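You operate a simulated robot arm through the tools that you are given. There is no shell and no other tool. Be economical: measure what you need, move in short steps, check, and stop when the job is done.

You run a simulated robot arm. Do the job below in one go: nothing can be reset, and whatever is moved stays where it is left.

TASK
Fetch the blue strap roll from the far top of the long table and set it in the small white crate. Press the key marked clear three times. Take the tin labelled "pads" from the top of the small goods bench and leave it on the cassette there. Shut the upper desk drawer. Put the steel bottle from the top of the small goods bench on the front of the long bench. Put the travel cup labelled "ewan" from the top of the small goods bench on top of the pink knob block and the travel cup labelled "Thanks" on the clear end of the small goods bench. Fetch the green pen from the right end of the blue workbench and stand it on top of the orange metal block. Take the black metal block on the top of the small goods bench and put it away on the bench top by the small marker. The order is free. Set down upright: steel bottle, travel cup, green pen.
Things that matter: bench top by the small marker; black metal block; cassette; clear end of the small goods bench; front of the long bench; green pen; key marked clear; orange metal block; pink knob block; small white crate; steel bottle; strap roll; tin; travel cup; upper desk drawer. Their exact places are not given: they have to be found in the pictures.

The check looks at the end state, three seconds after you hand in, the way a careful person would. Anything else that was tipped, shoved, dropped, spilled or broken makes it a failure.

THE ROBOT
A 7-joint arm with a fingered hand on a trunk, on a base that drives. Base frame: it is fixed to the floor where the robot stands at the start and does not move with it; the origin is under the middle of the robot, x ahead of it, y to its left, z up; the surface under the hand at the start is at about z = 740. Readings come in mm, rad, newtons and seconds.
Its first joint turns from -1.204 to 3.002 rad. Places, roughly: bench top by the small marker [-2100, -4300, 800]; black metal block (4x4x2 cm) [-1900, -5000, 900]; cassette [-250, -5000, 750]; clear end of the small goods bench [-2400, -5200, 900]; front of the long bench (34x15 cm) [-1280, -6860, 860]; green pen (3x3x13 cm) [-1200, -4200, 900]; key marked clear [1600, -3400, 800]; orange metal block (5x5x4 cm) [-500, -2800, 900]; pink knob block (10x10x6 cm) [-500, -4800, 900]; small white crate (20x15x8 cm) [800, 300, 800]; steel bottle [-750, -5250, 1000]; strap roll [500, 250, 750]; tin [-750, -5000, 1000]; upper desk drawer [1300, -4300, 500]. Payload 5 kg.
The tool frame sits at the grasp point between the pads (the TCP): z along the fingers, y along the line on which they close. The tips reach 32 mm beyond it. Largest opening 160 mm; the body of the gripper starts 89 mm behind the TCP. The gripper is a hand of 3 fingers: y runs from the thumb to the fingers, the wrist lies at [0, 0, -252] in the tool frame.
Orientation is told as [roll, pitch, yaw] about the base's x, y, z axes, in that order, counted from this pose: with the fingers straight down and closing along the base's y, the tool's x points along the base's -x, its y along +y and its z along -z.

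THE INTERFACE
- The arm moves only by the tool send_rows. Its argument "series" is text: rows parted by semicolons, each of 6 numbers parted by spaces: the shift along the tool's x, y, z in units of 500 mm (1.0 is 500 mm), then the turn, a rotation vector about the tool's x, y, z in units of 120 degrees (1.0 is 120 degrees). In form: tx ty tz rx ry rz; .... A call has 1 to 20 rows; each row is the pose to reach, as a shift and turn from the pose commanded when the call began, along the tool's axes at that moment. A call with a number of a shift or a turn outside -1 to 1 is refused whole. Rows are played at 5 a second. More than 50 mm and 0.15 rad between two rows, and nothing of the call is played. A pose out of reach is approached as far as the arm can. The call stops where the force on the tool passes 40 N (or 10 N more than at its start, if that is more) or the arm is blocked; 0.2 s more then pass. In this call time passes only in rows, and 0.2 s behind the last. The reply holds the time, the measured pose of the TCP, the force on the tool along the base axes, the opening and the grip force, in the units named above and with some noise, with the torque about the TCP (base axes, N m) and any sound that the robot's microphone picked up.
- Cameras (640 x 400 px; columns grow to the right, rows downward): "scene" is now at [120.5, 61.6, 1183.7]; the picture's right is [0.54, -0.84, -0.00], its down [-0.43, -0.27, -0.86] and it looks along [0.72, 0.47, -0.51] (base axes); focal length 280 px, centre (320, 200). "wrist" rides on the gripper at [65, -4, -116] in the tool frame; the picture's right is [0.06, 1.00, 0.00], its down [-0.87, 0.05, -0.49] and it looks along [-0.49, 0.03, 0.87] (tool axes); focal length 261 px, centre (320, 200).
- capture(camera): a new picture of that camera. No time passes.
- slide_trunk(by): slides the trunk up (or, below 0, down) by that many mm; the arm and the scene camera ride with it, the base frame stays. It gives what a move gives, with no picture.
- base_move(legs): drives the robot by 1 to 6 legs, each [ahead, left, turn to the left] in mm, mm and rad, along the robot's own axes; the way and the turn of a leg run together, so that a leg with both is an arc; at most 1500 mm and 3.142 rad a leg. The arm and the cameras ride along, it lands a little off, and it stops where it bumps. It gives what a move gives.
- set_fingers(finger1, finger2, thumb_bend): sets how far each is bent, from 0 (flat) to 1 (curled in); at 0.3 the hand is open as for a grip, at 0.7 the pads meet at the TCP. One left out holds its place. A second passes; each finger stops where it meets its share of the squeeze, and holds until it gets a number again. It is the only way to open and close the hand. It gives what a move gives, with no picture; readings hold the bend of each and the force on the fingers (four entries, about 0 where the hand has none), thumb and palm.
- aim_head(pan, tilt): turns the head with the scene camera to pan (to the left, within 1.501 rad either way) and tilt (down, from -0.506 to 1.204), counted from straight ahead of the robot. It gives what a move gives.
- measure_at(camera, pixels): there is no depth. For up to 12 entries [column, row, z] of the newest picture of that camera ("zoom" is the newest enlarged one), the place [x, y] in the base frame at which the ray of that pixel passes the height z, good to about 2 mm, but the place of the scene camera against the robot may be out by one fixed shift of up to 25 mm in any direction. No time passes.
- inspect(camera, box): a new picture of the part [left, top, right, bottom] of that camera's present view, enlarged. No time passes.
- finish_job(): hands the job in; it is judged then, once.

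Go step by step. Measure first, check grasps and placings, and put right what went wrong. The budget is 322 turns and 190 pictures, counting those below and the enlarged ones. Unless the task says otherwise, let go and move clear before handing in.

The tools are called after ">>>" by a JSON object that holds its "op" and its "data". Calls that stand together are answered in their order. send_rows: Moves the arm, as the interface text tells. Its arguments: {"type":"object","properties":{"series":{"type":"string"}},"required":["series"]} The other tools are called the same way: slide_trunk (by) slides the trunk up or down; set_fingers (finger1, finger2, thumb_bend) moves the fingers one by one; base_move (legs) drives the base; aim_head (pan, tilt) turns the head that bears the scene camera; capture (camera) takes a picture; measure_at (camera, pixels) gives the place at which the rays of pixels pass given heights; inspect (camera, box) takes an enlarged picture of a part of a camera's view; finish_job () hands the job in.

At the start:

```text
time: 0.0
position: [467.2, 355.5, 1012.7]
tool_rot: [-0.001, 0.0, 0.0]
force: [-0.8, -0.2, -0.6]
moment: [0.03, -0.02, -0.01]
grip_width: 159.8
grasp_force: 0.1
shape: jaw
bend: [0.3, 0.3, 0.3]
finger forces: [0.1, 0.0, 0.0, 0.0, 0.1, 0.0]
trunk travel left (down, up): [-325.0, 615.0]
robot x, y, heading: [-0.2, -0.7, 0.0]
head pan, tilt: [0.572, 0.531]
```

scene: 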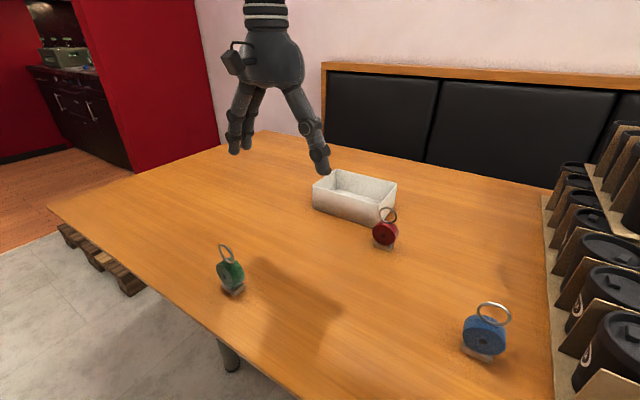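
wrist: 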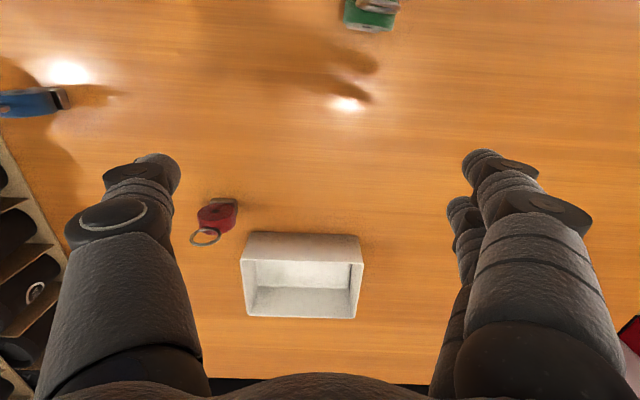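

The scene shows the blue roll at about (484,335), the white crate near (354,197), and red and green rolls as distractors. I'll measure them in both cameras and enlarge the blue one.

>>> {"op": "measure_at", "data": {"camera": "scene", "pixels": [[484, 355, 740], [484, 335, 765], [493, 314, 800], [313, 208, 740], [382, 224, 740], [397, 183, 820], [313, 183, 820], [336, 170, 820], [385, 245, 740]]}}

>>> {"op": "measure_at", "data": {"camera": "wrist", "pixels": [[30, 102, 765], [60, 98, 765], [245, 235, 820], [360, 237, 820], [355, 318, 820], [248, 313, 820], [217, 215, 765]]}}

>>> {"op": "inspect", "data": {"camera": "scene", "box": [430, 280, 550, 380]}}

```text
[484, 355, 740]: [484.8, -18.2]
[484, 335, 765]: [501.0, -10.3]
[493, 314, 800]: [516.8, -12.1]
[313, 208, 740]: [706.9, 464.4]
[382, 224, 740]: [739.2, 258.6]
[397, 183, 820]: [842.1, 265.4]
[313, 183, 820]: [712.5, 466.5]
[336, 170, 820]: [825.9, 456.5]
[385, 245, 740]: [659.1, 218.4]
```

```text
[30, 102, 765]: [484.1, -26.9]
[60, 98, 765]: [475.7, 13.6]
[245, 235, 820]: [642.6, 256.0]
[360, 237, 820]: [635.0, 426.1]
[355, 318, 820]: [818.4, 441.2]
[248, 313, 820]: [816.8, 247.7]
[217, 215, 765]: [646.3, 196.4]
```

```text
4.00 times, centred on (490, 330) of scene
```

zoom: 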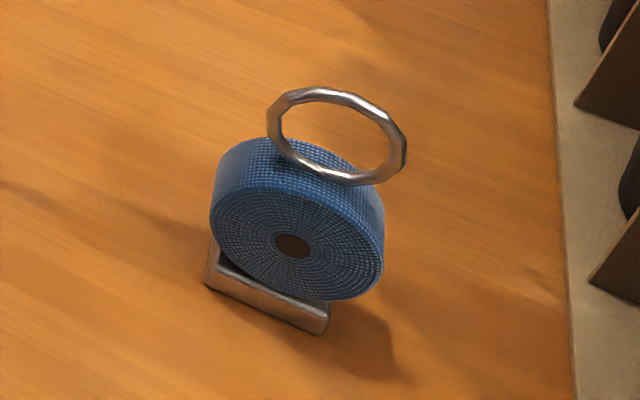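

The blue roll stands on a steel foot with a ring on top, at about (490,-10). I'll move the hand over toward it to look from the wrist.

>>> {"op": "send_rows", "data": {"series": "0.01 -0.09 0 0 0 0;0.02 -0.18 0 0 0 0;0.03 -0.27 0 0 0 0;0.04 -0.36 0 0 0 0;0.05 -0.45 0 0 0 0;0.06 -0.54 0 0 0 0;0.07 -0.63 0 0 0 0;0.08 -0.70 0 0 0 0"}}

>>> {"op": "capture", "data": {"camera": "wrist"}}

>>> {"op": "capture", "data": {"camera": "scene"}}

```text
time: 1.8
position: [425.5, 4.0, 1013.8]
tool_rot: [0.001, 0.0, 0.0]
force: [0.3, -0.3, -0.8]
moment: [-0.01, 0.01, 0.0]
grip_width: 159.9
grasp_force: 0.0
shape: jaw
bend: [0.3, 0.3, 0.3]
finger forces: [0.0, 0.0, 0.1, 0.0, 0.0, 0.0]
trunk travel left (down, up): [-325.0, 615.0]
robot x, y, heading: [0.7, 2.5, -0.004]
head pan, tilt: [0.572, 0.531]
```

```text
186 pictures are left
```

wrist: 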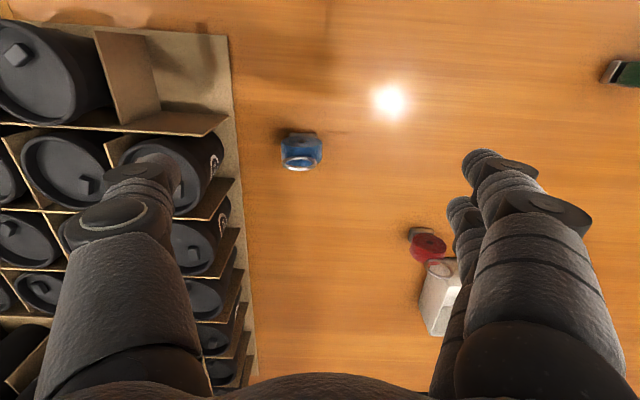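

```text
185 pictures are left
```

scene: 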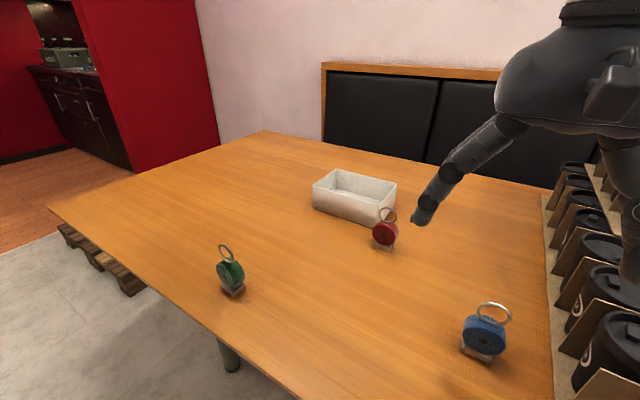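

The wrist sees the blue roll at (302,150), with the cup rack's edge to its left (column ~240). I'll enlarge and measure.

>>> {"op": "inspect", "data": {"camera": "wrist", "box": [262, 120, 342, 180]}}

>>> {"op": "measure_at", "data": {"camera": "wrist", "pixels": [[240, 150, 745], [280, 145, 740], [318, 140, 740], [302, 165, 800], [207, 150, 880]]}}

```text
6.67 times, centred on (302, 150) of wrist
```

zoom: 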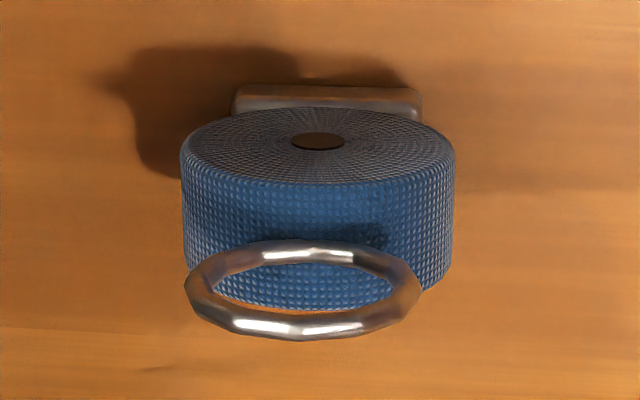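

```text
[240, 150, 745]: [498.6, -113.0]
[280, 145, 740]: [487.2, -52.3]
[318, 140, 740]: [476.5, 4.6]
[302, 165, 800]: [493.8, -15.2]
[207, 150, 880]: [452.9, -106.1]
```

The wheel's axis is along x (face toward the robot), so closing along x away from the rack is safest. I'll measure its thickness and begin turning the hand 90°.

>>> {"op": "measure_at", "data": {"camera": "wrist", "pixels": [[302, 133, 740], [302, 134, 750], [302, 141, 770], [302, 147.7, 800], [302, 165, 800], [302, 170.5, 825], [302, 157, 800], [290, 141, 770], [319, 141, 770], [285, 147, 780]]}}

>>> {"op": "send_rows", "data": {"series": "0 0 0 0 0 0.07;0 0 0 0 0 0.14;0 0 0 0 0 0.21;0 0 0 0 0 0.28;0 0 0 0 0 0.35;0 0 0 0 0 0.42;0 0 0 0 0 0.49;0 0 0 0 0 0.56;0 0 0 0 0 0.63;0 0 0 0 0 0.70;0 0 0 0 0 0.75"}}

>>> {"op": "capture", "data": {"camera": "wrist"}}

```text
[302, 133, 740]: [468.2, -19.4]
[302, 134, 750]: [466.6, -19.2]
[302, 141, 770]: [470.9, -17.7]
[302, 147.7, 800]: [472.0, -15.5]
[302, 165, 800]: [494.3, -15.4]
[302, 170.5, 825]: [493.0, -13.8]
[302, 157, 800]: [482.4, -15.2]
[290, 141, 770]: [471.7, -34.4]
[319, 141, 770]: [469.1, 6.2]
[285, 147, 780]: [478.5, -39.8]
```

```text
time: 4.2
position: [452.5, -61.3, 1050.5]
tool_rot: [0.0, -0.001, -1.369]
force: [-0.1, 0.2, -0.5]
moment: [-0.06, -0.02, 0.01]
grip_width: 159.9
grasp_force: 0.1
shape: jaw
bend: [0.3, 0.3, 0.3]
finger forces: [0.0, 0.1, 0.0, 0.0, 0.0, 0.1]
out of reach, approached as far as the arm can: row 9, 10, 11
trunk travel left (down, up): [-325.0, 615.0]
robot x, y, heading: [-1.9, -0.1, 0.003]
head pan, tilt: [0.572, 0.531]
```

```text
183 pictures are left
```

wrist: 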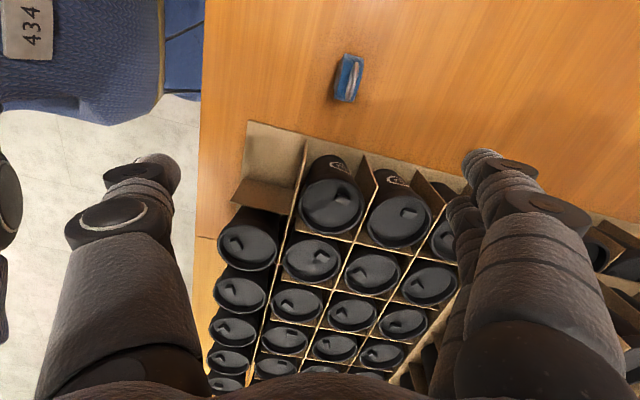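

Yaw about -1.37 is the arm's limit here, so turning the base to the right will give the wrist room. First I'll move the hand left and unwind some yaw, then turn the base.

>>> {"op": "send_rows", "data": {"series": "0.09 0 0 0 0 -0.03;0.18 0 0 0 0 -0.08;0.27 0 0 0 0 -0.13;0.36 0 0 0 0 -0.18;0.45 0 0 0 0 -0.23;0.54 0 0 0 0 -0.28;0.62 0 0 0 0 -0.28"}}

>>> {"op": "base_move", "data": {"legs": [[0, 0, -0.6]]}}

>>> {"op": "capture", "data": {"camera": "wrist"}}

>>> {"op": "capture", "data": {"camera": "scene"}}

```text
time: 5.8
position: [391.6, 241.2, 1046.9]
tool_rot: [0.0, 0.0, -0.78]
force: [0.2, 1.2, -0.5]
moment: [-0.05, 0.01, 0.03]
grip_width: 159.8
grasp_force: 0.1
shape: jaw
bend: [0.3, 0.3, 0.3]
finger forces: [0.0, 0.0, 0.1, 0.1, 0.1, 0.0]
out of reach, approached as far as the arm can: row 1
trunk travel left (down, up): [-325.0, 615.0]
robot x, y, heading: [0.5, -0.2, -0.004]
head pan, tilt: [0.572, 0.531]
```

```text
time: 7.8
position: [459.2, -22.3, 1045.7]
tool_rot: [0.001, -0.001, -1.378]
force: [-0.4, 0.2, -1.2]
moment: [-0.01, 0.0, -0.02]
grip_width: 159.8
grasp_force: 0.1
shape: jaw
bend: [0.3, 0.3, 0.3]
finger forces: [0.0, 0.1, 0.0, 0.0, 0.1, 0.1]
trunk travel left (down, up): [-325.0, 615.0]
robot x, y, heading: [-1.3, -1.9, -0.59]
head pan, tilt: [0.572, 0.531]
```

```text
182 pictures are left
```

wrist: 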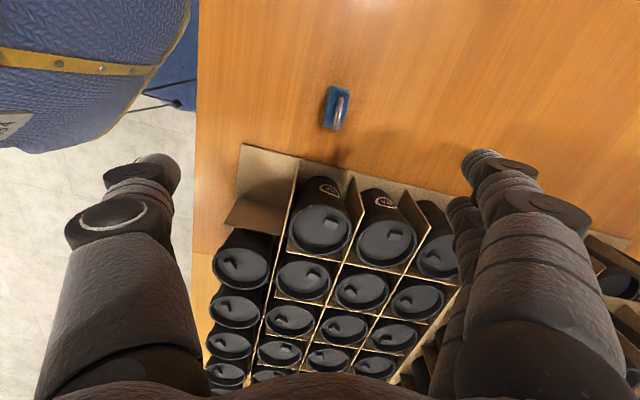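

```text
181 pictures are left
```

scene: 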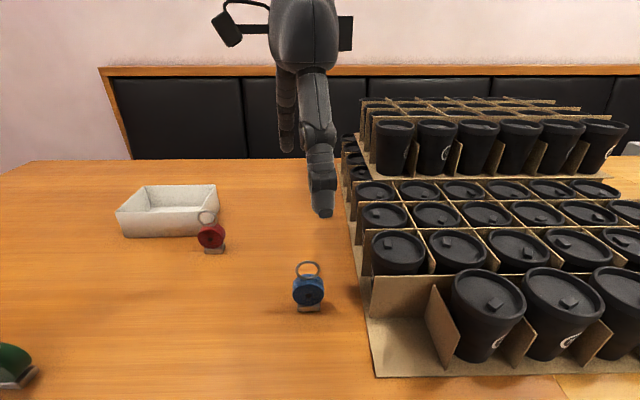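

The base turned nicely; the wrist shows the roll at (337,108). Measuring it here again before descending.

>>> {"op": "inspect", "data": {"camera": "wrist", "box": [297, 78, 377, 138]}}

>>> {"op": "measure_at", "data": {"camera": "wrist", "pixels": [[337, 90, 790], [328, 110, 780], [347, 110, 780], [338, 130, 800]]}}

```text
6.67 times, centred on (337, 108) of wrist
```

zoom: 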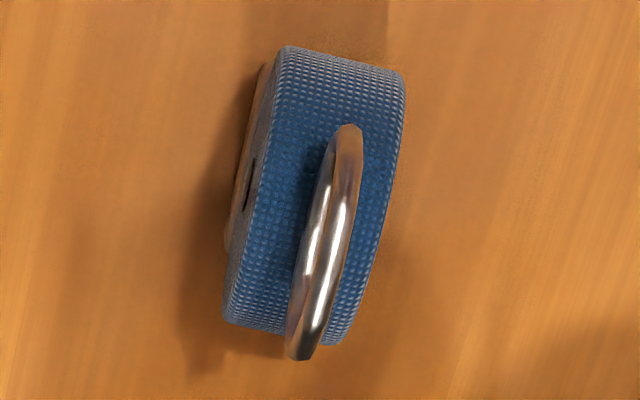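

```text
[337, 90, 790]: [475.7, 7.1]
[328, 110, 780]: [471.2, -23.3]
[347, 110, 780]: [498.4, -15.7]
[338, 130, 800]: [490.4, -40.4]
```

Wheel spans x 471–496, centre (483,-16), aligned with the base axes. Finish the yaw and descend to z≈880 above it, then pre-close the fingers partly.

>>> {"op": "send_rows", "data": {"series": "0 0.025 0.05 0 0 0.045;0.003 0.05 0.12 0 0 0.09;0.003 0.05 0.2 0 0 0.09;0.003 0.05 0.28 0 0 0.09;0.003 0.05 0.32 0 0 0.09"}}

>>> {"op": "set_fingers", "data": {"finger1": 0.42, "finger2": 0.42, "thumb_bend": 0.42}}

>>> {"op": "capture", "data": {"camera": "wrist"}}

```text
time: 9.0
position: [491.4, -30.5, 936.7]
tool_rot: [-0.002, 0.0, -1.562]
force: [-0.1, 0.8, 0.1]
moment: [-0.01, -0.02, 0.0]
grip_width: 159.8
grasp_force: 0.0
shape: jaw
bend: [0.3, 0.3, 0.3]
finger forces: [0.0, 0.1, 0.1, 0.0, 0.0, 0.0]
out of reach, approached as far as the arm can: row 3, 4, 5
trunk travel left (down, up): [-325.0, 615.0]
robot x, y, heading: [1.6, -1.1, -0.589]
head pan, tilt: [0.572, 0.531]
```

```text
time: 10.0
position: [491.7, -30.9, 936.3]
tool_rot: [-0.001, 0.002, -1.563]
force: [-0.3, 0.7, 0.2]
moment: [0.0, 0.0, -0.02]
grip_width: 120.9
grasp_force: 0.1
shape: fingers
bend: [0.42, 0.42, 0.42]
finger forces: [0.0, 0.0, 0.0, 0.0, 0.0, 0.0]
trunk travel left (down, up): [-325.0, 615.0]
robot x, y, heading: [2.2, -1.9, -0.589]
head pan, tilt: [0.572, 0.531]
```

```text
179 pictures are left
```

wrist: 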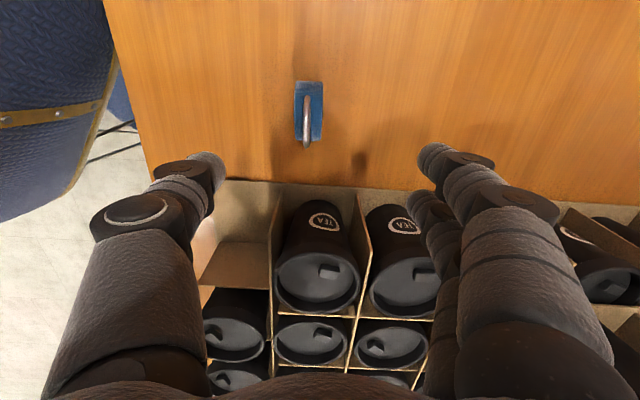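

The arm can't fold lower here, so I'll use the trunk for the vertical motion. Lower the trunk 60 mm and correct xy.

>>> {"op": "slide_trunk", "data": {"by": -60}}

>>> {"op": "send_rows", "data": {"series": "0.01 0 0 0 0 0;0.02 0 0 0 0 0"}}

```text
time: 11.0
position: [491.4, -29.7, 875.9]
tool_rot: [0.0, -0.001, -1.561]
force: [0.4, 0.0, -0.2]
moment: [0.01, -0.01, 0.0]
grip_width: 121.1
grasp_force: 0.1
shape: fingers
bend: [0.42, 0.42, 0.42]
finger forces: [0.1, 0.0, 0.0, 0.0, 0.0, 0.0]
trunk travel left (down, up): [-265.0, 675.0]
robot x, y, heading: [3.1, 0.6, -0.599]
head pan, tilt: [0.572, 0.531]
```

```text
time: 11.6
position: [492.1, -20.8, 877.0]
tool_rot: [-0.004, 0.0, -1.562]
force: [0.2, -0.1, -0.1]
moment: [0.01, 0.03, 0.03]
grip_width: 120.9
grasp_force: 0.0
shape: fingers
bend: [0.42, 0.42, 0.42]
finger forces: [0.0, 0.1, 0.0, 0.1, 0.0, 0.1]
trunk travel left (down, up): [-265.0, 675.0]
robot x, y, heading: [2.5, -2.0, -0.599]
head pan, tilt: [0.572, 0.531]
```

Correct remaining (-9 in x, +5 in y), then look.

>>> {"op": "send_rows", "data": {"series": "0.01 -0.018 0 0 0 0"}}

>>> {"op": "capture", "data": {"camera": "wrist"}}

>>> {"op": "capture", "data": {"camera": "scene"}}

```text
time: 12.0
position: [493.6, -21.1, 878.2]
tool_rot: [-0.003, 0.0, -1.56]
force: [0.2, 0.6, 0.0]
moment: [0.01, -0.02, -0.04]
grip_width: 120.5
grasp_force: 0.2
shape: fingers
bend: [0.42, 0.42, 0.42]
finger forces: [0.1, 0.1, 0.0, 0.0, 0.1, 0.0]
out of reach, approached as far as the arm can: row 1
trunk travel left (down, up): [-265.0, 675.0]
robot x, y, heading: [0.5, -1.2, -0.595]
head pan, tilt: [0.572, 0.531]
```

```text
178 pictures are left
```

wrist: 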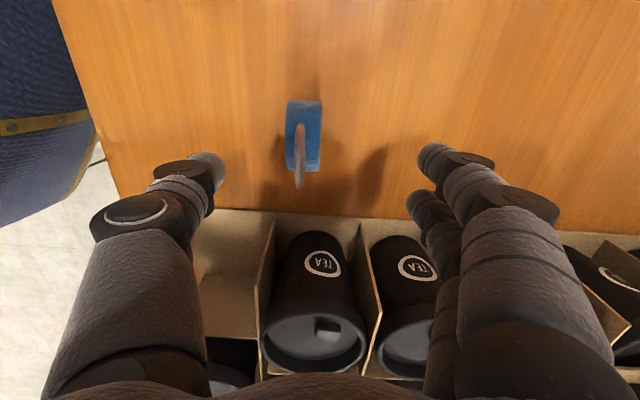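

```text
177 pictures are left
```

scene: 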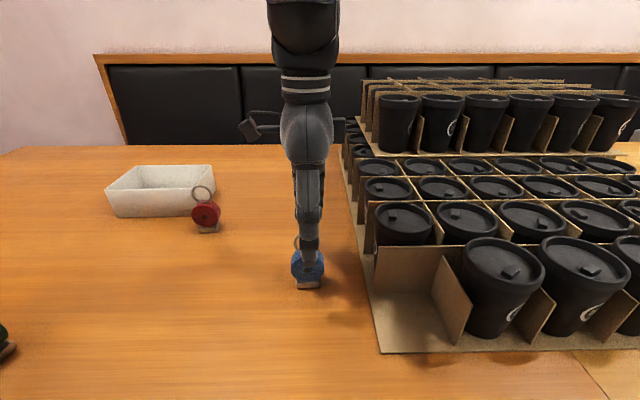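

The arm is at its inner limit, so I'll raise slightly, back the base 80 mm along -x, and re-extend.

>>> {"op": "slide_trunk", "data": {"by": 50}}

>>> {"op": "base_move", "data": {"legs": [[-75, -50, 0]]}}

>>> {"op": "send_rows", "data": {"series": "0 0.08 0 0 0 0;0.005 0.14 0 0 0 0"}}

```text
time: 12.9
position: [493.2, -21.8, 926.8]
tool_rot: [-0.004, 0.001, -1.56]
force: [0.6, 0.2, 0.1]
moment: [0.01, 0.0, -0.01]
grip_width: 120.7
grasp_force: 0.1
shape: fingers
bend: [0.42, 0.42, 0.42]
finger forces: [0.0, 0.0, 0.0, 0.0, 0.0, 0.0]
trunk travel left (down, up): [-315.0, 625.0]
robot x, y, heading: [0.2, -0.7, -0.593]
head pan, tilt: [0.572, 0.531]
```

```text
time: 14.1
position: [402.4, -21.5, 929.0]
tool_rot: [-0.004, 0.0, -1.56]
force: [0.3, 0.5, 0.1]
moment: [-0.01, -0.01, 0.0]
grip_width: 120.7
grasp_force: 0.1
shape: fingers
bend: [0.42, 0.42, 0.42]
finger forces: [0.1, 0.0, 0.0, 0.0, 0.1, 0.1]
trunk travel left (down, up): [-315.0, 625.0]
robot x, y, heading: [-91.2, 0.2, -0.598]
head pan, tilt: [0.572, 0.531]
```

```text
time: 14.7
position: [473.2, -17.7, 928.9]
tool_rot: [-0.005, 0.0, -1.562]
force: [0.5, 0.2, -0.5]
moment: [0.03, 0.01, -0.02]
grip_width: 120.8
grasp_force: 0.0
shape: fingers
bend: [0.42, 0.42, 0.42]
finger forces: [0.1, 0.1, 0.1, 0.0, 0.0, 0.0]
trunk travel left (down, up): [-315.0, 625.0]
robot x, y, heading: [-89.7, 2.2, -0.594]
head pan, tilt: [0.572, 0.531]
```

Now within reach. Shift +10 in x and descend to about 850, then look.

>>> {"op": "send_rows", "data": {"series": "0.002 0.02 0.08 0 0 0;0.004 0.02 0.15 0 0 0"}}

>>> {"op": "capture", "data": {"camera": "wrist"}}

```text
time: 15.2
position: [481.7, -15.4, 851.8]
tool_rot: [-0.005, 0.0, -1.56]
force: [0.5, 0.4, 1.0]
moment: [0.01, 0.0, -0.01]
grip_width: 120.6
grasp_force: 0.0
shape: fingers
bend: [0.42, 0.42, 0.42]
finger forces: [0.1, 0.0, 0.1, 0.1, 0.1, 0.0]
trunk travel left (down, up): [-315.0, 625.0]
robot x, y, heading: [-91.8, 4.8, -0.595]
head pan, tilt: [0.572, 0.531]
```

```text
176 pictures are left
```

wrist: 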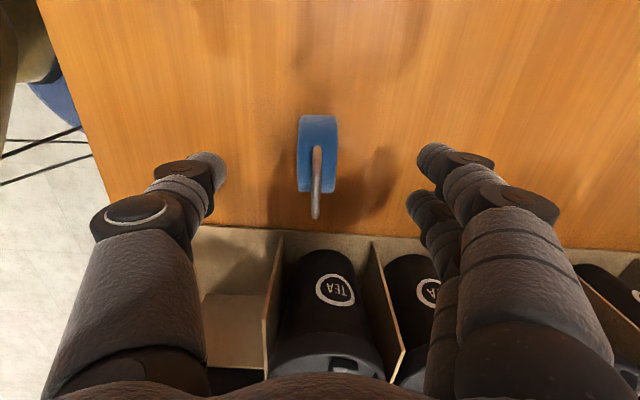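

The roll is centred between the fingers. Descend to z≈785 and grip.

>>> {"op": "send_rows", "data": {"series": "0 0 0.07 0 0 0;0 0 0.134 0 0 0"}}

>>> {"op": "capture", "data": {"camera": "wrist"}}

>>> {"op": "set_fingers", "data": {"finger1": 0.7, "finger2": 0.7, "thumb_bend": 0.7}}

>>> {"op": "capture", "data": {"camera": "wrist"}}

```text
time: 15.8
position: [481.4, -16.8, 785.8]
tool_rot: [-0.004, -0.002, -1.56]
force: [0.4, -0.4, 0.0]
moment: [0.02, 0.0, 0.01]
grip_width: 120.4
grasp_force: 0.1
shape: fingers
bend: [0.42, 0.42, 0.42]
finger forces: [0.0, 0.1, 0.0, 0.1, 0.0, 0.0]
trunk travel left (down, up): [-315.0, 625.0]
robot x, y, heading: [-90.2, -0.4, -0.597]
head pan, tilt: [0.572, 0.531]
```

```text
175 pictures are left
```

wrist: 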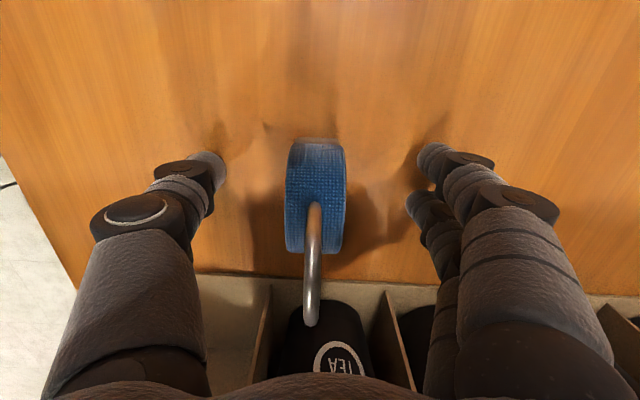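

```text
time: 16.9
position: [482.1, -14.9, 785.5]
tool_rot: [-0.005, 0.0, -1.56]
force: [-0.2, -0.3, -0.3]
moment: [0.03, -0.05, 0.01]
grip_width: 30.7
grasp_force: 10.5
shape: fingers
bend: [0.65, 0.65, 0.67]
finger forces: [5.2, 5.4, 0.1, 0.0, 10.7, 0.0]
trunk travel left (down, up): [-315.0, 625.0]
robot x, y, heading: [-87.0, 2.9, -0.594]
head pan, tilt: [0.572, 0.531]
```

```text
174 pictures are left
```

wrist: 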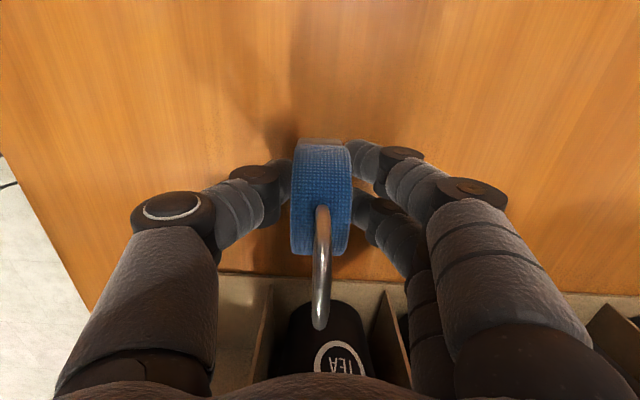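

Gripped at 31 mm with 10 N. Lift 150 mm and check.

>>> {"op": "send_rows", "data": {"series": "0 0 -0.06 0 0 0;0 0 -0.15 0 0 0;0 0 -0.24 0 0 0;0 0 -0.32 0 0 0"}}

>>> {"op": "capture", "data": {"camera": "scene"}}

```text
time: 17.9
position: [481.4, -14.6, 946.8]
tool_rot: [-0.004, 0.001, -1.56]
force: [-1.1, -0.8, -1.8]
moment: [-0.01, 0.0, -0.04]
grip_width: 30.9
grasp_force: 10.8
shape: fingers
bend: [0.65, 0.65, 0.67]
finger forces: [5.2, 5.4, 0.0, 0.0, 10.7, 0.1]
trunk travel left (down, up): [-315.0, 625.0]
robot x, y, heading: [-85.8, -0.6, -0.594]
head pan, tilt: [0.572, 0.531]
```

```text
173 pictures are left
```

scene: 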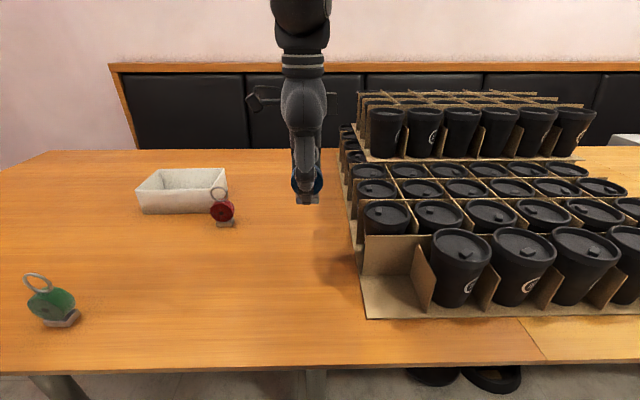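

Held cleanly. Turn the base back left 0.6 and return forward 90 mm, then look at the crate from the wrist.

>>> {"op": "base_move", "data": {"legs": [[0, 0, 0.6], [90, 0, 0]]}}

>>> {"op": "capture", "data": {"camera": "wrist"}}

>>> {"op": "capture", "data": {"camera": "scene"}}

```text
time: 20.6
position: [481.0, 314.4, 944.2]
tool_rot: [-0.003, -0.001, -0.953]
force: [-0.6, 0.0, -1.0]
moment: [-0.01, 0.02, 0.0]
grip_width: 31.0
grasp_force: 10.7
shape: fingers
bend: [0.65, 0.65, 0.67]
finger forces: [5.2, 5.3, 0.0, 0.0, 10.6, 0.0]
trunk travel left (down, up): [-315.0, 625.0]
robot x, y, heading: [2.4, 1.9, 0.007]
head pan, tilt: [0.572, 0.531]
```

```text
172 pictures are left
```

wrist: 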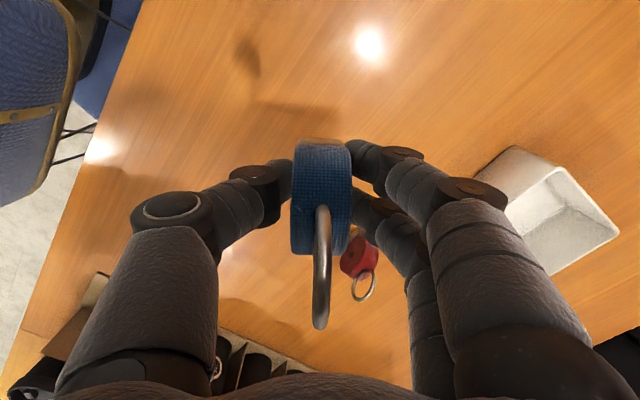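

```text
171 pictures are left
```

scene: 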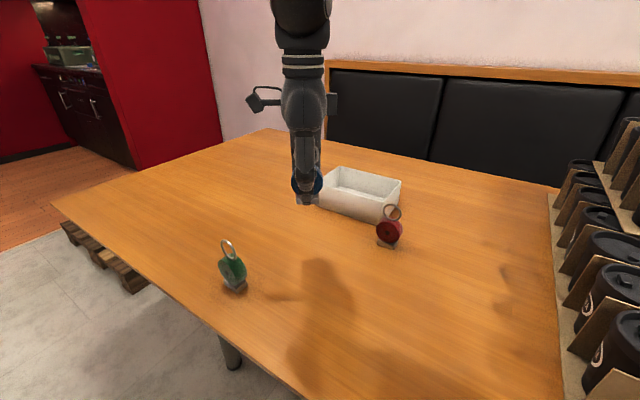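

The crate's centre works out near (745,345) from the wrist rims. Move over it at the same height.

>>> {"op": "send_rows", "data": {"series": "-0.042 0.078 0 0 0 0;-0.085 0.155 0 0 0 0;-0.127 0.233 0 0 0 0;-0.17 0.31 0 0 0 0;-0.212 0.388 0 0 0 0;-0.255 0.466 0 0 0 0"}}

>>> {"op": "capture", "data": {"camera": "wrist"}}

>>> {"op": "capture", "data": {"camera": "scene"}}

```text
time: 22.0
position: [747.2, 344.9, 943.9]
tool_rot: [-0.004, 0.001, -0.954]
force: [-0.1, 0.1, -1.3]
moment: [0.04, -0.02, 0.02]
grip_width: 31.0
grasp_force: 9.9
shape: fingers
bend: [0.65, 0.65, 0.67]
finger forces: [5.1, 5.3, 0.1, 0.1, 10.5, 0.0]
trunk travel left (down, up): [-315.0, 625.0]
robot x, y, heading: [0.7, 0.9, 0.01]
head pan, tilt: [0.572, 0.531]
```

```text
170 pictures are left
```

wrist: 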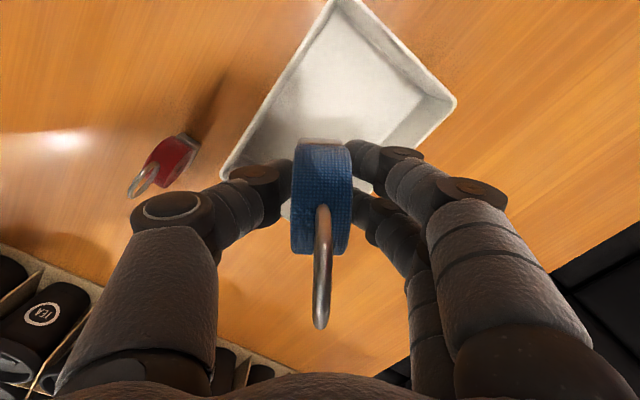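

```text
169 pictures are left
```

scene: 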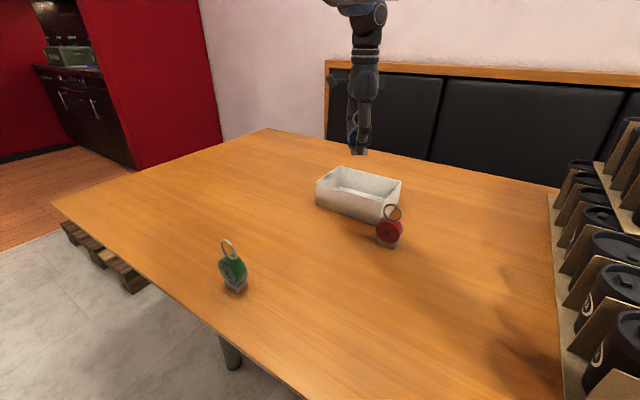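

The rim corners show at (457,100) and (222,178). Measure them to centre precisely.

>>> {"op": "measure_at", "data": {"camera": "wrist", "pixels": [[457, 100, 820], [222, 178, 820], [330, 0, 820], [457, 100, 800], [222, 178, 800], [373, 192, 820], [350, 0, 820]]}}

```text
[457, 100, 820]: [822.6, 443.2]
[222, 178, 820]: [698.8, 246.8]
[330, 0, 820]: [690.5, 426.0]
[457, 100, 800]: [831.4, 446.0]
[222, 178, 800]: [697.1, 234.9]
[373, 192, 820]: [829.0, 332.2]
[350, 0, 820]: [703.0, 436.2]
```

Crate centre is about (761,345). Shift and descend toward z≈795.

>>> {"op": "send_rows", "data": {"series": "-0.016 0.023 0.06 0 0 0;-0.016 0.023 0.14 0 0 0;-0.016 0.023 0.2 0 0 0;-0.016 0.023 0.25 0 0 0;-0.016 0.023 0.28 0 0 0"}}

>>> {"op": "capture", "data": {"camera": "wrist"}}

>>> {"op": "capture", "data": {"camera": "scene"}}

```text
time: 23.2
position: [758.0, 343.9, 803.4]
tool_rot: [-0.003, 0.001, -0.955]
force: [-0.3, -0.1, -1.4]
moment: [0.0, -0.01, -0.01]
grip_width: 30.7
grasp_force: 10.8
shape: fingers
bend: [0.65, 0.65, 0.67]
finger forces: [5.1, 5.3, 0.0, 0.0, 10.5, 0.1]
trunk travel left (down, up): [-315.0, 625.0]
robot x, y, heading: [-1.1, 5.2, 0.009]
head pan, tilt: [0.572, 0.531]
```

```text
168 pictures are left
```

wrist: 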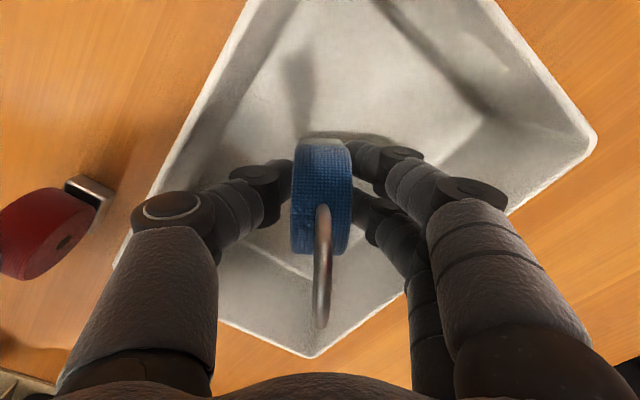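

```text
167 pictures are left
```

scene: 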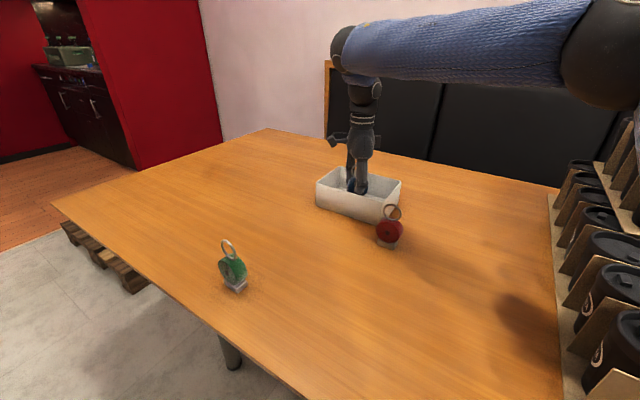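

Inside the crate, no contact yet. Lower 10 mm more in small steps.

>>> {"op": "send_rows", "data": {"series": "0 0 0.008 0 0 0;0 0 0.014 0 0 0;0 0 0.019 0 0 0"}}

```text
time: 24.0
position: [759.3, 344.5, 794.0]
tool_rot: [-0.003, 0.0, -0.954]
force: [0.2, -0.1, -0.7]
moment: [-0.02, 0.02, -0.02]
grip_width: 30.7
grasp_force: 10.1
shape: fingers
bend: [0.65, 0.65, 0.67]
finger forces: [5.2, 5.4, 0.0, 0.0, 10.5, 0.1]
trunk travel left (down, up): [-315.0, 625.0]
robot x, y, heading: [-3.0, -0.6, 0.007]
head pan, tilt: [0.572, 0.531]
```

>>> {"op": "send_rows", "data": {"series": "0 0 0.003 0 0 0;0 0 0.006 0 0 0;0 0 0.009 0 0 0;0 0 0.012 0 0 0"}}

```text
time: 25.0
position: [758.0, 344.7, 789.4]
tool_rot: [-0.002, 0.0, -0.954]
force: [1.0, 0.2, 2.5]
moment: [-0.01, -0.04, -0.01]
grip_width: 31.0
grasp_force: 11.7
shape: fingers
bend: [0.66, 0.66, 0.67]
finger forces: [5.6, 5.9, 0.0, 0.0, 11.0, 0.1]
trunk travel left (down, up): [-315.0, 625.0]
robot x, y, heading: [2.2, 1.0, 0.011]
head pan, tilt: [0.572, 0.531]
```

Force turned upward (+2.5 N): it rests on the floor of the crate. Release slightly and rise.

>>> {"op": "set_fingers", "data": {"finger1": 0.57, "finger2": 0.57, "thumb_bend": 0.57}}

>>> {"op": "send_rows", "data": {"series": "0 0 -0.04 0 0 0;0 0 -0.1 0 0 0;0 0 -0.18 0 0 0;0 0 -0.27 0 0 0;0 0 -0.36 0 0 0"}}

>>> {"op": "capture", "data": {"camera": "wrist"}}

```text
time: 26.0
position: [758.4, 344.3, 787.8]
tool_rot: [-0.003, 0.0, -0.954]
force: [-0.8, -0.6, 0.6]
moment: [-0.02, -0.01, 0.0]
grip_width: 62.3
grasp_force: 0.2
shape: fingers
bend: [0.56, 0.56, 0.56]
finger forces: [0.0, 0.0, 0.0, 0.0, 0.0, 0.1]
trunk travel left (down, up): [-315.0, 625.0]
robot x, y, heading: [0.8, 1.3, 0.015]
head pan, tilt: [0.572, 0.531]
```

```text
time: 27.4
position: [789.4, 306.8, 976.2]
tool_rot: [0.002, 0.05, -1.004]
force: [0.1, 0.1, 0.3]
moment: [0.01, 0.0, 0.0]
grip_width: 62.8
grasp_force: 0.0
shape: fingers
bend: [0.56, 0.56, 0.56]
finger forces: [0.0, 0.0, 0.1, 0.1, 0.0, 0.0]
trunk travel left (down, up): [-315.0, 625.0]
robot x, y, heading: [4.4, 4.0, 0.009]
head pan, tilt: [0.572, 0.531]
stopped in row 5: the arm was blocked; the commanded pose is now the measured one
```

```text
166 pictures are left
```

wrist: 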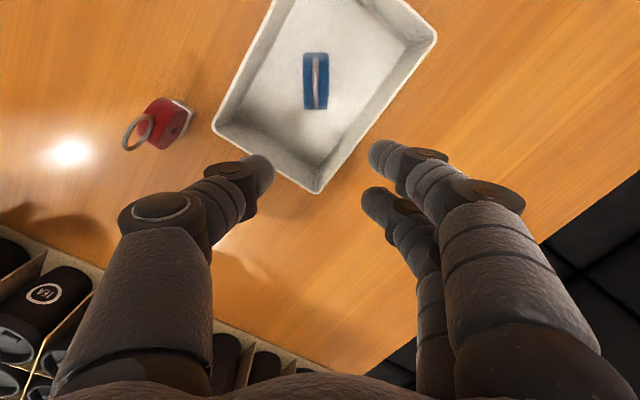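

The roll stands upright in the crate. The arm reported blocked at the end and drifted; let me look at the scene before retracting.

>>> {"op": "capture", "data": {"camera": "scene"}}

```text
165 pictures are left
```

scene: 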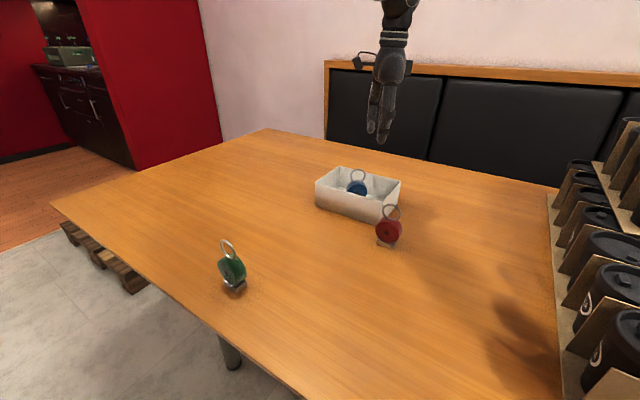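

Fine. Retract the arm toward its home pose.

>>> {"op": "send_rows", "data": {"series": "0.06 -0.068 0 0 0 -0.065;0.12 -0.136 0 0 0 -0.13;0.18 -0.204 0 0 0 -0.195;0.24 -0.272 0 0 0 -0.26;0.3 -0.34 0 0 0 -0.325;0.36 -0.408 -0.03 0 0 -0.39;0.42 -0.476 -0.06 0 0 -0.455"}}

>>> {"op": "aim_head", "data": {"pan": -1.4, "tilt": 0.3}}

>>> {"op": "capture", "data": {"camera": "scene"}}

```text
time: 29.0
position: [470.9, 357.2, 1014.6]
tool_rot: [0.039, 0.024, -0.044]
force: [0.5, 0.3, 0.2]
moment: [0.0, -0.03, 0.0]
grip_width: 62.8
grasp_force: 0.0
shape: fingers
bend: [0.56, 0.56, 0.56]
finger forces: [0.1, 0.0, 0.0, 0.0, 0.1, 0.0]
trunk travel left (down, up): [-315.0, 625.0]
robot x, y, heading: [2.4, -2.2, 0.01]
head pan, tilt: [0.572, 0.531]
```

```text
time: 30.9
position: [473.0, 357.6, 1013.4]
tool_rot: [0.038, 0.025, -0.05]
force: [0.5, -0.1, -0.6]
moment: [-0.01, -0.02, 0.01]
grip_width: 62.7
grasp_force: 0.0
shape: fingers
bend: [0.56, 0.56, 0.56]
finger forces: [0.0, 0.0, 0.1, 0.0, 0.0, 0.0]
trunk travel left (down, up): [-315.0, 625.0]
robot x, y, heading: [-0.3, 2.1, 0.007]
head pan, tilt: [-1.4, 0.3]
```

```text
164 pictures are left
```

scene: 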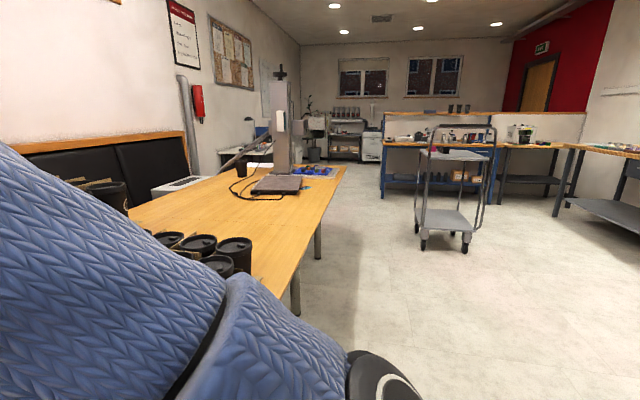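

Looking along -y I see a cart around (455,190) and benches beyond. I'll back off, turn right to face -y, and look with the head centred.

>>> {"op": "base_move", "data": {"legs": [[-450, 0, 0], [0, 0, -1.571]]}}

>>> {"op": "aim_head", "data": {"pan": 0, "tilt": 0.25}}

>>> {"op": "capture", "data": {"camera": "scene"}}

```text
time: 37.4
position: [-77.2, -466.8, 1014.2]
tool_rot: [0.038, 0.023, -1.602]
force: [1.0, -0.4, 1.4]
moment: [0.01, 0.0, -0.02]
grip_width: 62.7
grasp_force: 0.0
shape: fingers
bend: [0.56, 0.56, 0.56]
finger forces: [0.1, 0.0, 0.1, 0.0, 0.1, 0.0]
trunk travel left (down, up): [-315.0, 625.0]
robot x, y, heading: [-439.9, -2.1, -1.549]
head pan, tilt: [-1.4, 0.3]
```

```text
time: 38.9
position: [-75.8, -465.8, 1014.3]
tool_rot: [0.038, 0.024, -1.602]
force: [0.1, -0.8, 0.2]
moment: [0.02, -0.03, 0.0]
grip_width: 62.5
grasp_force: 0.1
shape: fingers
bend: [0.56, 0.56, 0.56]
finger forces: [0.1, 0.1, 0.0, 0.0, 0.0, 0.0]
trunk travel left (down, up): [-315.0, 625.0]
robot x, y, heading: [-440.4, -0.5, -1.542]
head pan, tilt: [0.0, 0.25]
```

```text
163 pictures are left
```

scene: 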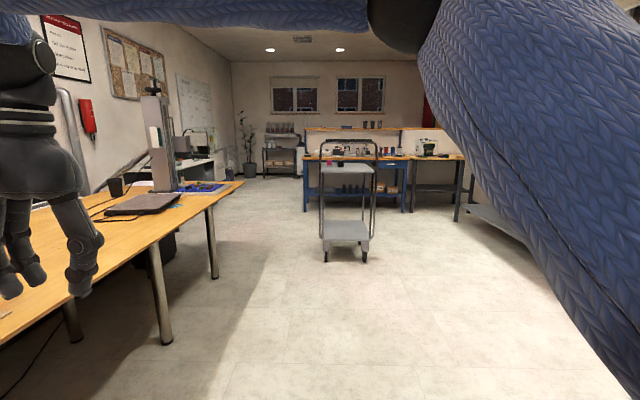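

The cart stands straight ahead with small items on top; benches behind it. Enlarge several parts.

>>> {"op": "inspect", "data": {"camera": "scene", "box": [290, 115, 490, 240]}}

>>> {"op": "inspect", "data": {"camera": "scene", "box": [90, 80, 310, 220]}}

```text
3.20 times, centred on (390, 178) of scene
```

zoom: 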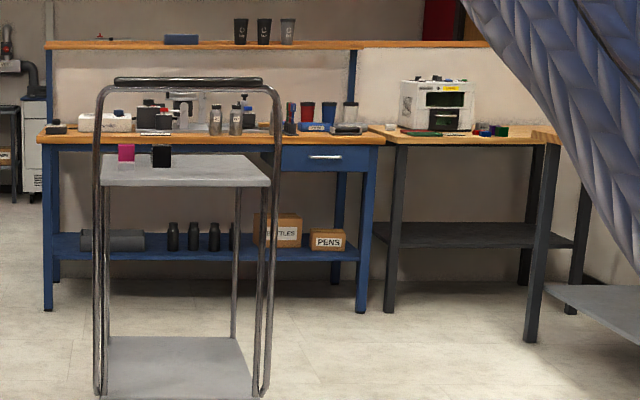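

```text
2.86 times, centred on (200, 150) of scene
```

zoom: 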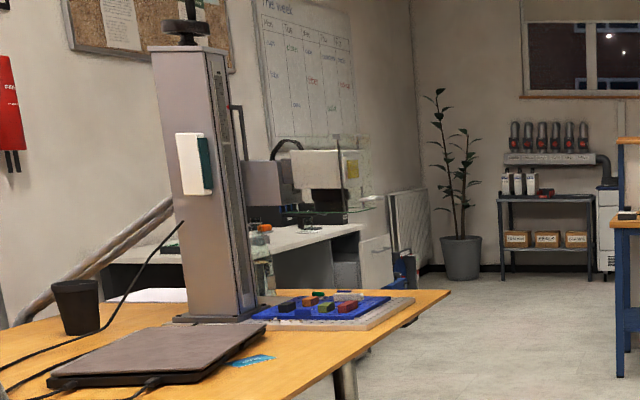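

I need a closer view. Check where the table edge is relative to the hand before driving ahead.

>>> {"op": "measure_at", "data": {"camera": "scene", "pixels": [[240, 183, 740], [100, 263, 740], [325, 250, 0], [368, 245, 0], [303, 210, 0], [407, 212, 0], [170, 192, 740], [455, 220, 0], [322, 160, 850], [372, 165, 850]]}}

```text
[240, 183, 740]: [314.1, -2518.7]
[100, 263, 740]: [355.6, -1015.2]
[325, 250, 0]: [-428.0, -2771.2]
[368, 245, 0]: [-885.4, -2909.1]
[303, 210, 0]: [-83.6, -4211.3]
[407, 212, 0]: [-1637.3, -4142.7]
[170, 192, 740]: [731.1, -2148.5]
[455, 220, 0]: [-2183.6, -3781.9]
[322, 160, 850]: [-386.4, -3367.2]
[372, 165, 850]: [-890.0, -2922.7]
```

The way ahead is free until the cart (front at y≈-2700). Drive 1300 ahead, raise trunk for a better look.

>>> {"op": "base_move", "data": {"legs": [[1300, -100, 0]]}}

>>> {"op": "aim_head", "data": {"pan": 0, "tilt": 0.35}}

>>> {"op": "capture", "data": {"camera": "scene"}}

```text
time: 45.5
position: [-181.5, -1780.3, 1013.9]
tool_rot: [0.038, 0.024, -1.638]
force: [-0.2, -0.8, -0.4]
moment: [0.01, 0.03, 0.04]
grip_width: 62.8
grasp_force: 0.1
shape: fingers
bend: [0.56, 0.56, 0.56]
finger forces: [0.0, 0.1, 0.1, 0.0, 0.0, 0.0]
trunk travel left (down, up): [-315.0, 625.0]
robot x, y, heading: [-531.6, -1298.5, -1.576]
head pan, tilt: [0.0, 0.25]
```

```text
time: 46.1
position: [-183.0, -1779.1, 1014.4]
tool_rot: [0.037, 0.025, -1.638]
force: [0.4, -0.6, 0.7]
moment: [0.0, 0.02, 0.01]
grip_width: 62.7
grasp_force: 0.0
shape: fingers
bend: [0.56, 0.56, 0.56]
finger forces: [0.0, 0.0, 0.0, 0.0, 0.1, 0.1]
trunk travel left (down, up): [-315.0, 625.0]
robot x, y, heading: [-526.3, -1299.1, -1.582]
head pan, tilt: [0.0, 0.351]
```

```text
160 pictures are left
```

scene: 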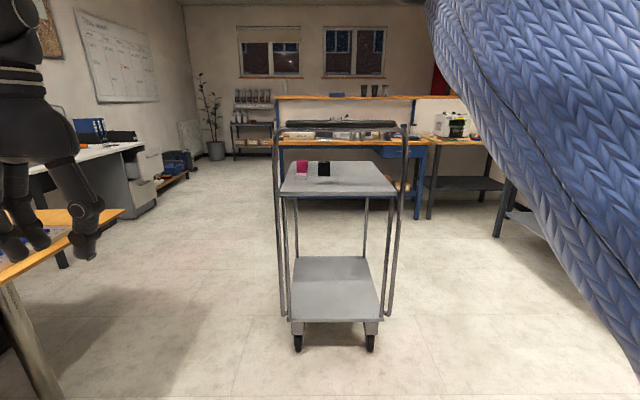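

Enlarge the cart top and the benches behind, and the desk at left.

>>> {"op": "inspect", "data": {"camera": "scene", "box": [265, 85, 425, 205]}}

>>> {"op": "inspect", "data": {"camera": "scene", "box": [30, 100, 200, 225]}}

```text
3.33 times, centred on (345, 145) of scene
```

zoom: 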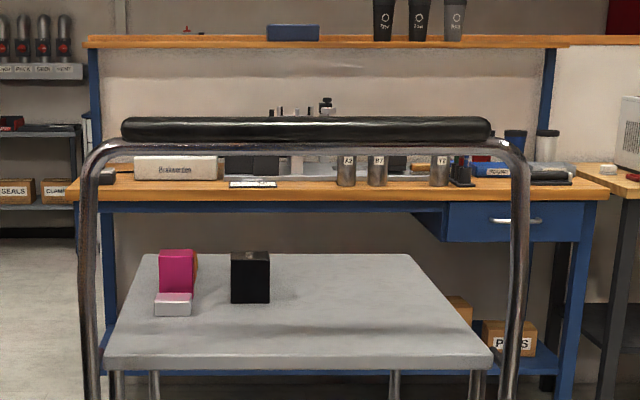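

```text
3.20 times, centred on (115, 162) of scene
```

zoom: 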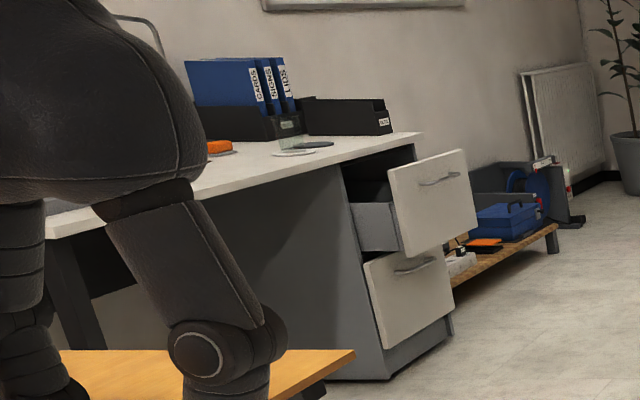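

The cart blocks straight ahead; on the desk the upper drawer is open. I'll pass between the table end and the cart toward the blue bench.

>>> {"op": "base_move", "data": {"legs": [[500, 470, 0], [700, 0, 0], [450, 60, 0]]}}

>>> {"op": "capture", "data": {"camera": "scene"}}

```text
time: 52.5
position: [242.6, -2843.5, 1011.4]
tool_rot: [0.027, 0.024, -1.717]
force: [0.3, 0.5, 0.3]
moment: [0.03, 0.01, -0.03]
grip_width: 63.0
grasp_force: 0.1
shape: fingers
bend: [0.56, 0.56, 0.56]
finger forces: [0.0, 0.0, 0.0, 0.1, 0.0, 0.0]
trunk travel left (down, up): [-315.0, 625.0]
robot x, y, heading: [-74.4, -2341.3, -1.666]
head pan, tilt: [0.0, 0.351]
stopped in leg 2: the robot was blocked; the commanded pose is now the measured one
```

```text
157 pictures are left
```

scene: 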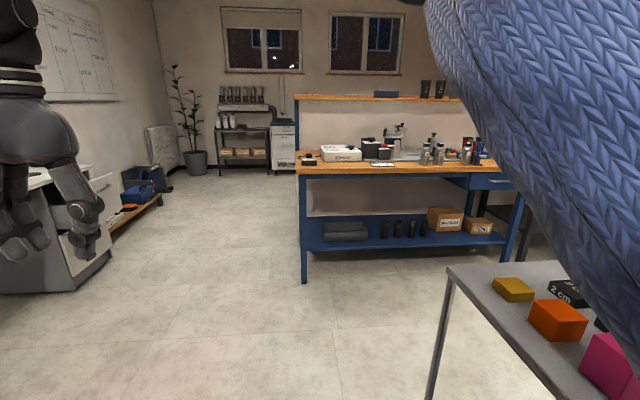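

The base got blocked at y≈-2341. I'll look right/down at the cart side and left at the table side to see what it touched.

>>> {"op": "aim_head", "data": {"pan": -0.9, "tilt": 0.8}}

>>> {"op": "capture", "data": {"camera": "scene"}}

>>> {"op": "aim_head", "data": {"pan": 0.9, "tilt": 0.8}}

>>> {"op": "capture", "data": {"camera": "scene"}}

```text
time: 53.7
position: [242.7, -2844.0, 1009.7]
tool_rot: [0.025, 0.024, -1.718]
force: [-0.4, -0.1, 0.6]
moment: [0.0, 0.0, 0.0]
grip_width: 62.6
grasp_force: 0.0
shape: fingers
bend: [0.56, 0.56, 0.56]
finger forces: [0.0, 0.0, 0.0, 0.0, 0.0, 0.0]
trunk travel left (down, up): [-315.0, 625.0]
robot x, y, heading: [-71.8, -2341.3, -1.66]
head pan, tilt: [-0.901, 0.799]
```

```text
156 pictures are left
```

scene: 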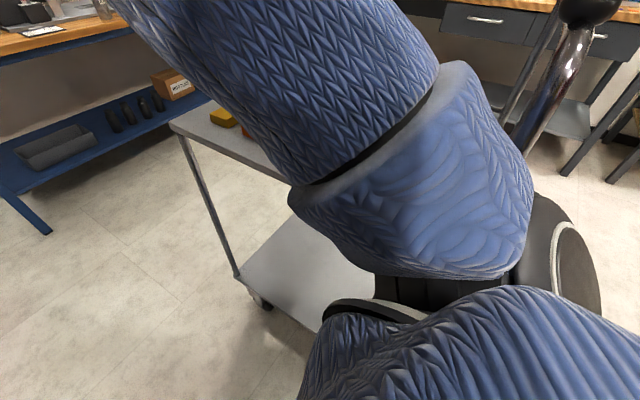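

```text
time: 55.5
position: [242.1, -2842.7, 1009.9]
tool_rot: [0.027, 0.024, -1.715]
force: [0.1, 0.2, 0.6]
moment: [-0.02, -0.01, 0.0]
grip_width: 63.0
grasp_force: 0.0
shape: fingers
bend: [0.56, 0.56, 0.56]
finger forces: [0.0, 0.0, 0.1, 0.0, 0.1, 0.0]
trunk travel left (down, up): [-315.0, 625.0]
robot x, y, heading: [-71.3, -2339.5, -1.66]
head pan, tilt: [0.901, 0.799]
```

```text
155 pictures are left
```

scene: 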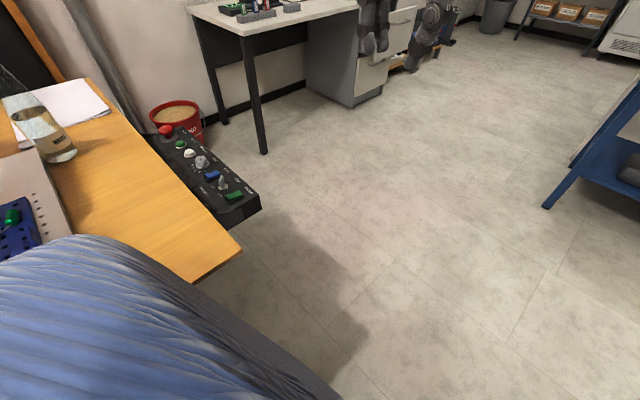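

Measure the table corner and the control panel in this view.

>>> {"op": "measure_at", "data": {"camera": "scene", "pixels": [[240, 248, 740], [190, 284, 740], [88, 80, 740], [228, 222, 700], [152, 134, 720]]}}

>>> {"op": "inspect", "data": {"camera": "scene", "box": [130, 100, 290, 240]}}

```text
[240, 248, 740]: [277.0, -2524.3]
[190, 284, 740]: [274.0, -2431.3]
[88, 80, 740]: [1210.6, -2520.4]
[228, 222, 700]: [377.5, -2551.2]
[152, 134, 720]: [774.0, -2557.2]
```

```text
2.86 times, centred on (210, 170) of scene
```

zoom: 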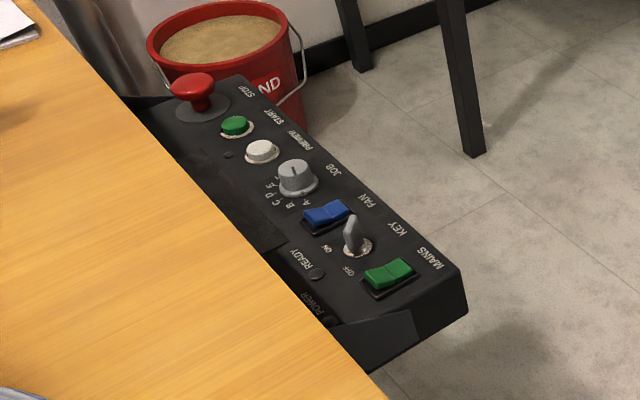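

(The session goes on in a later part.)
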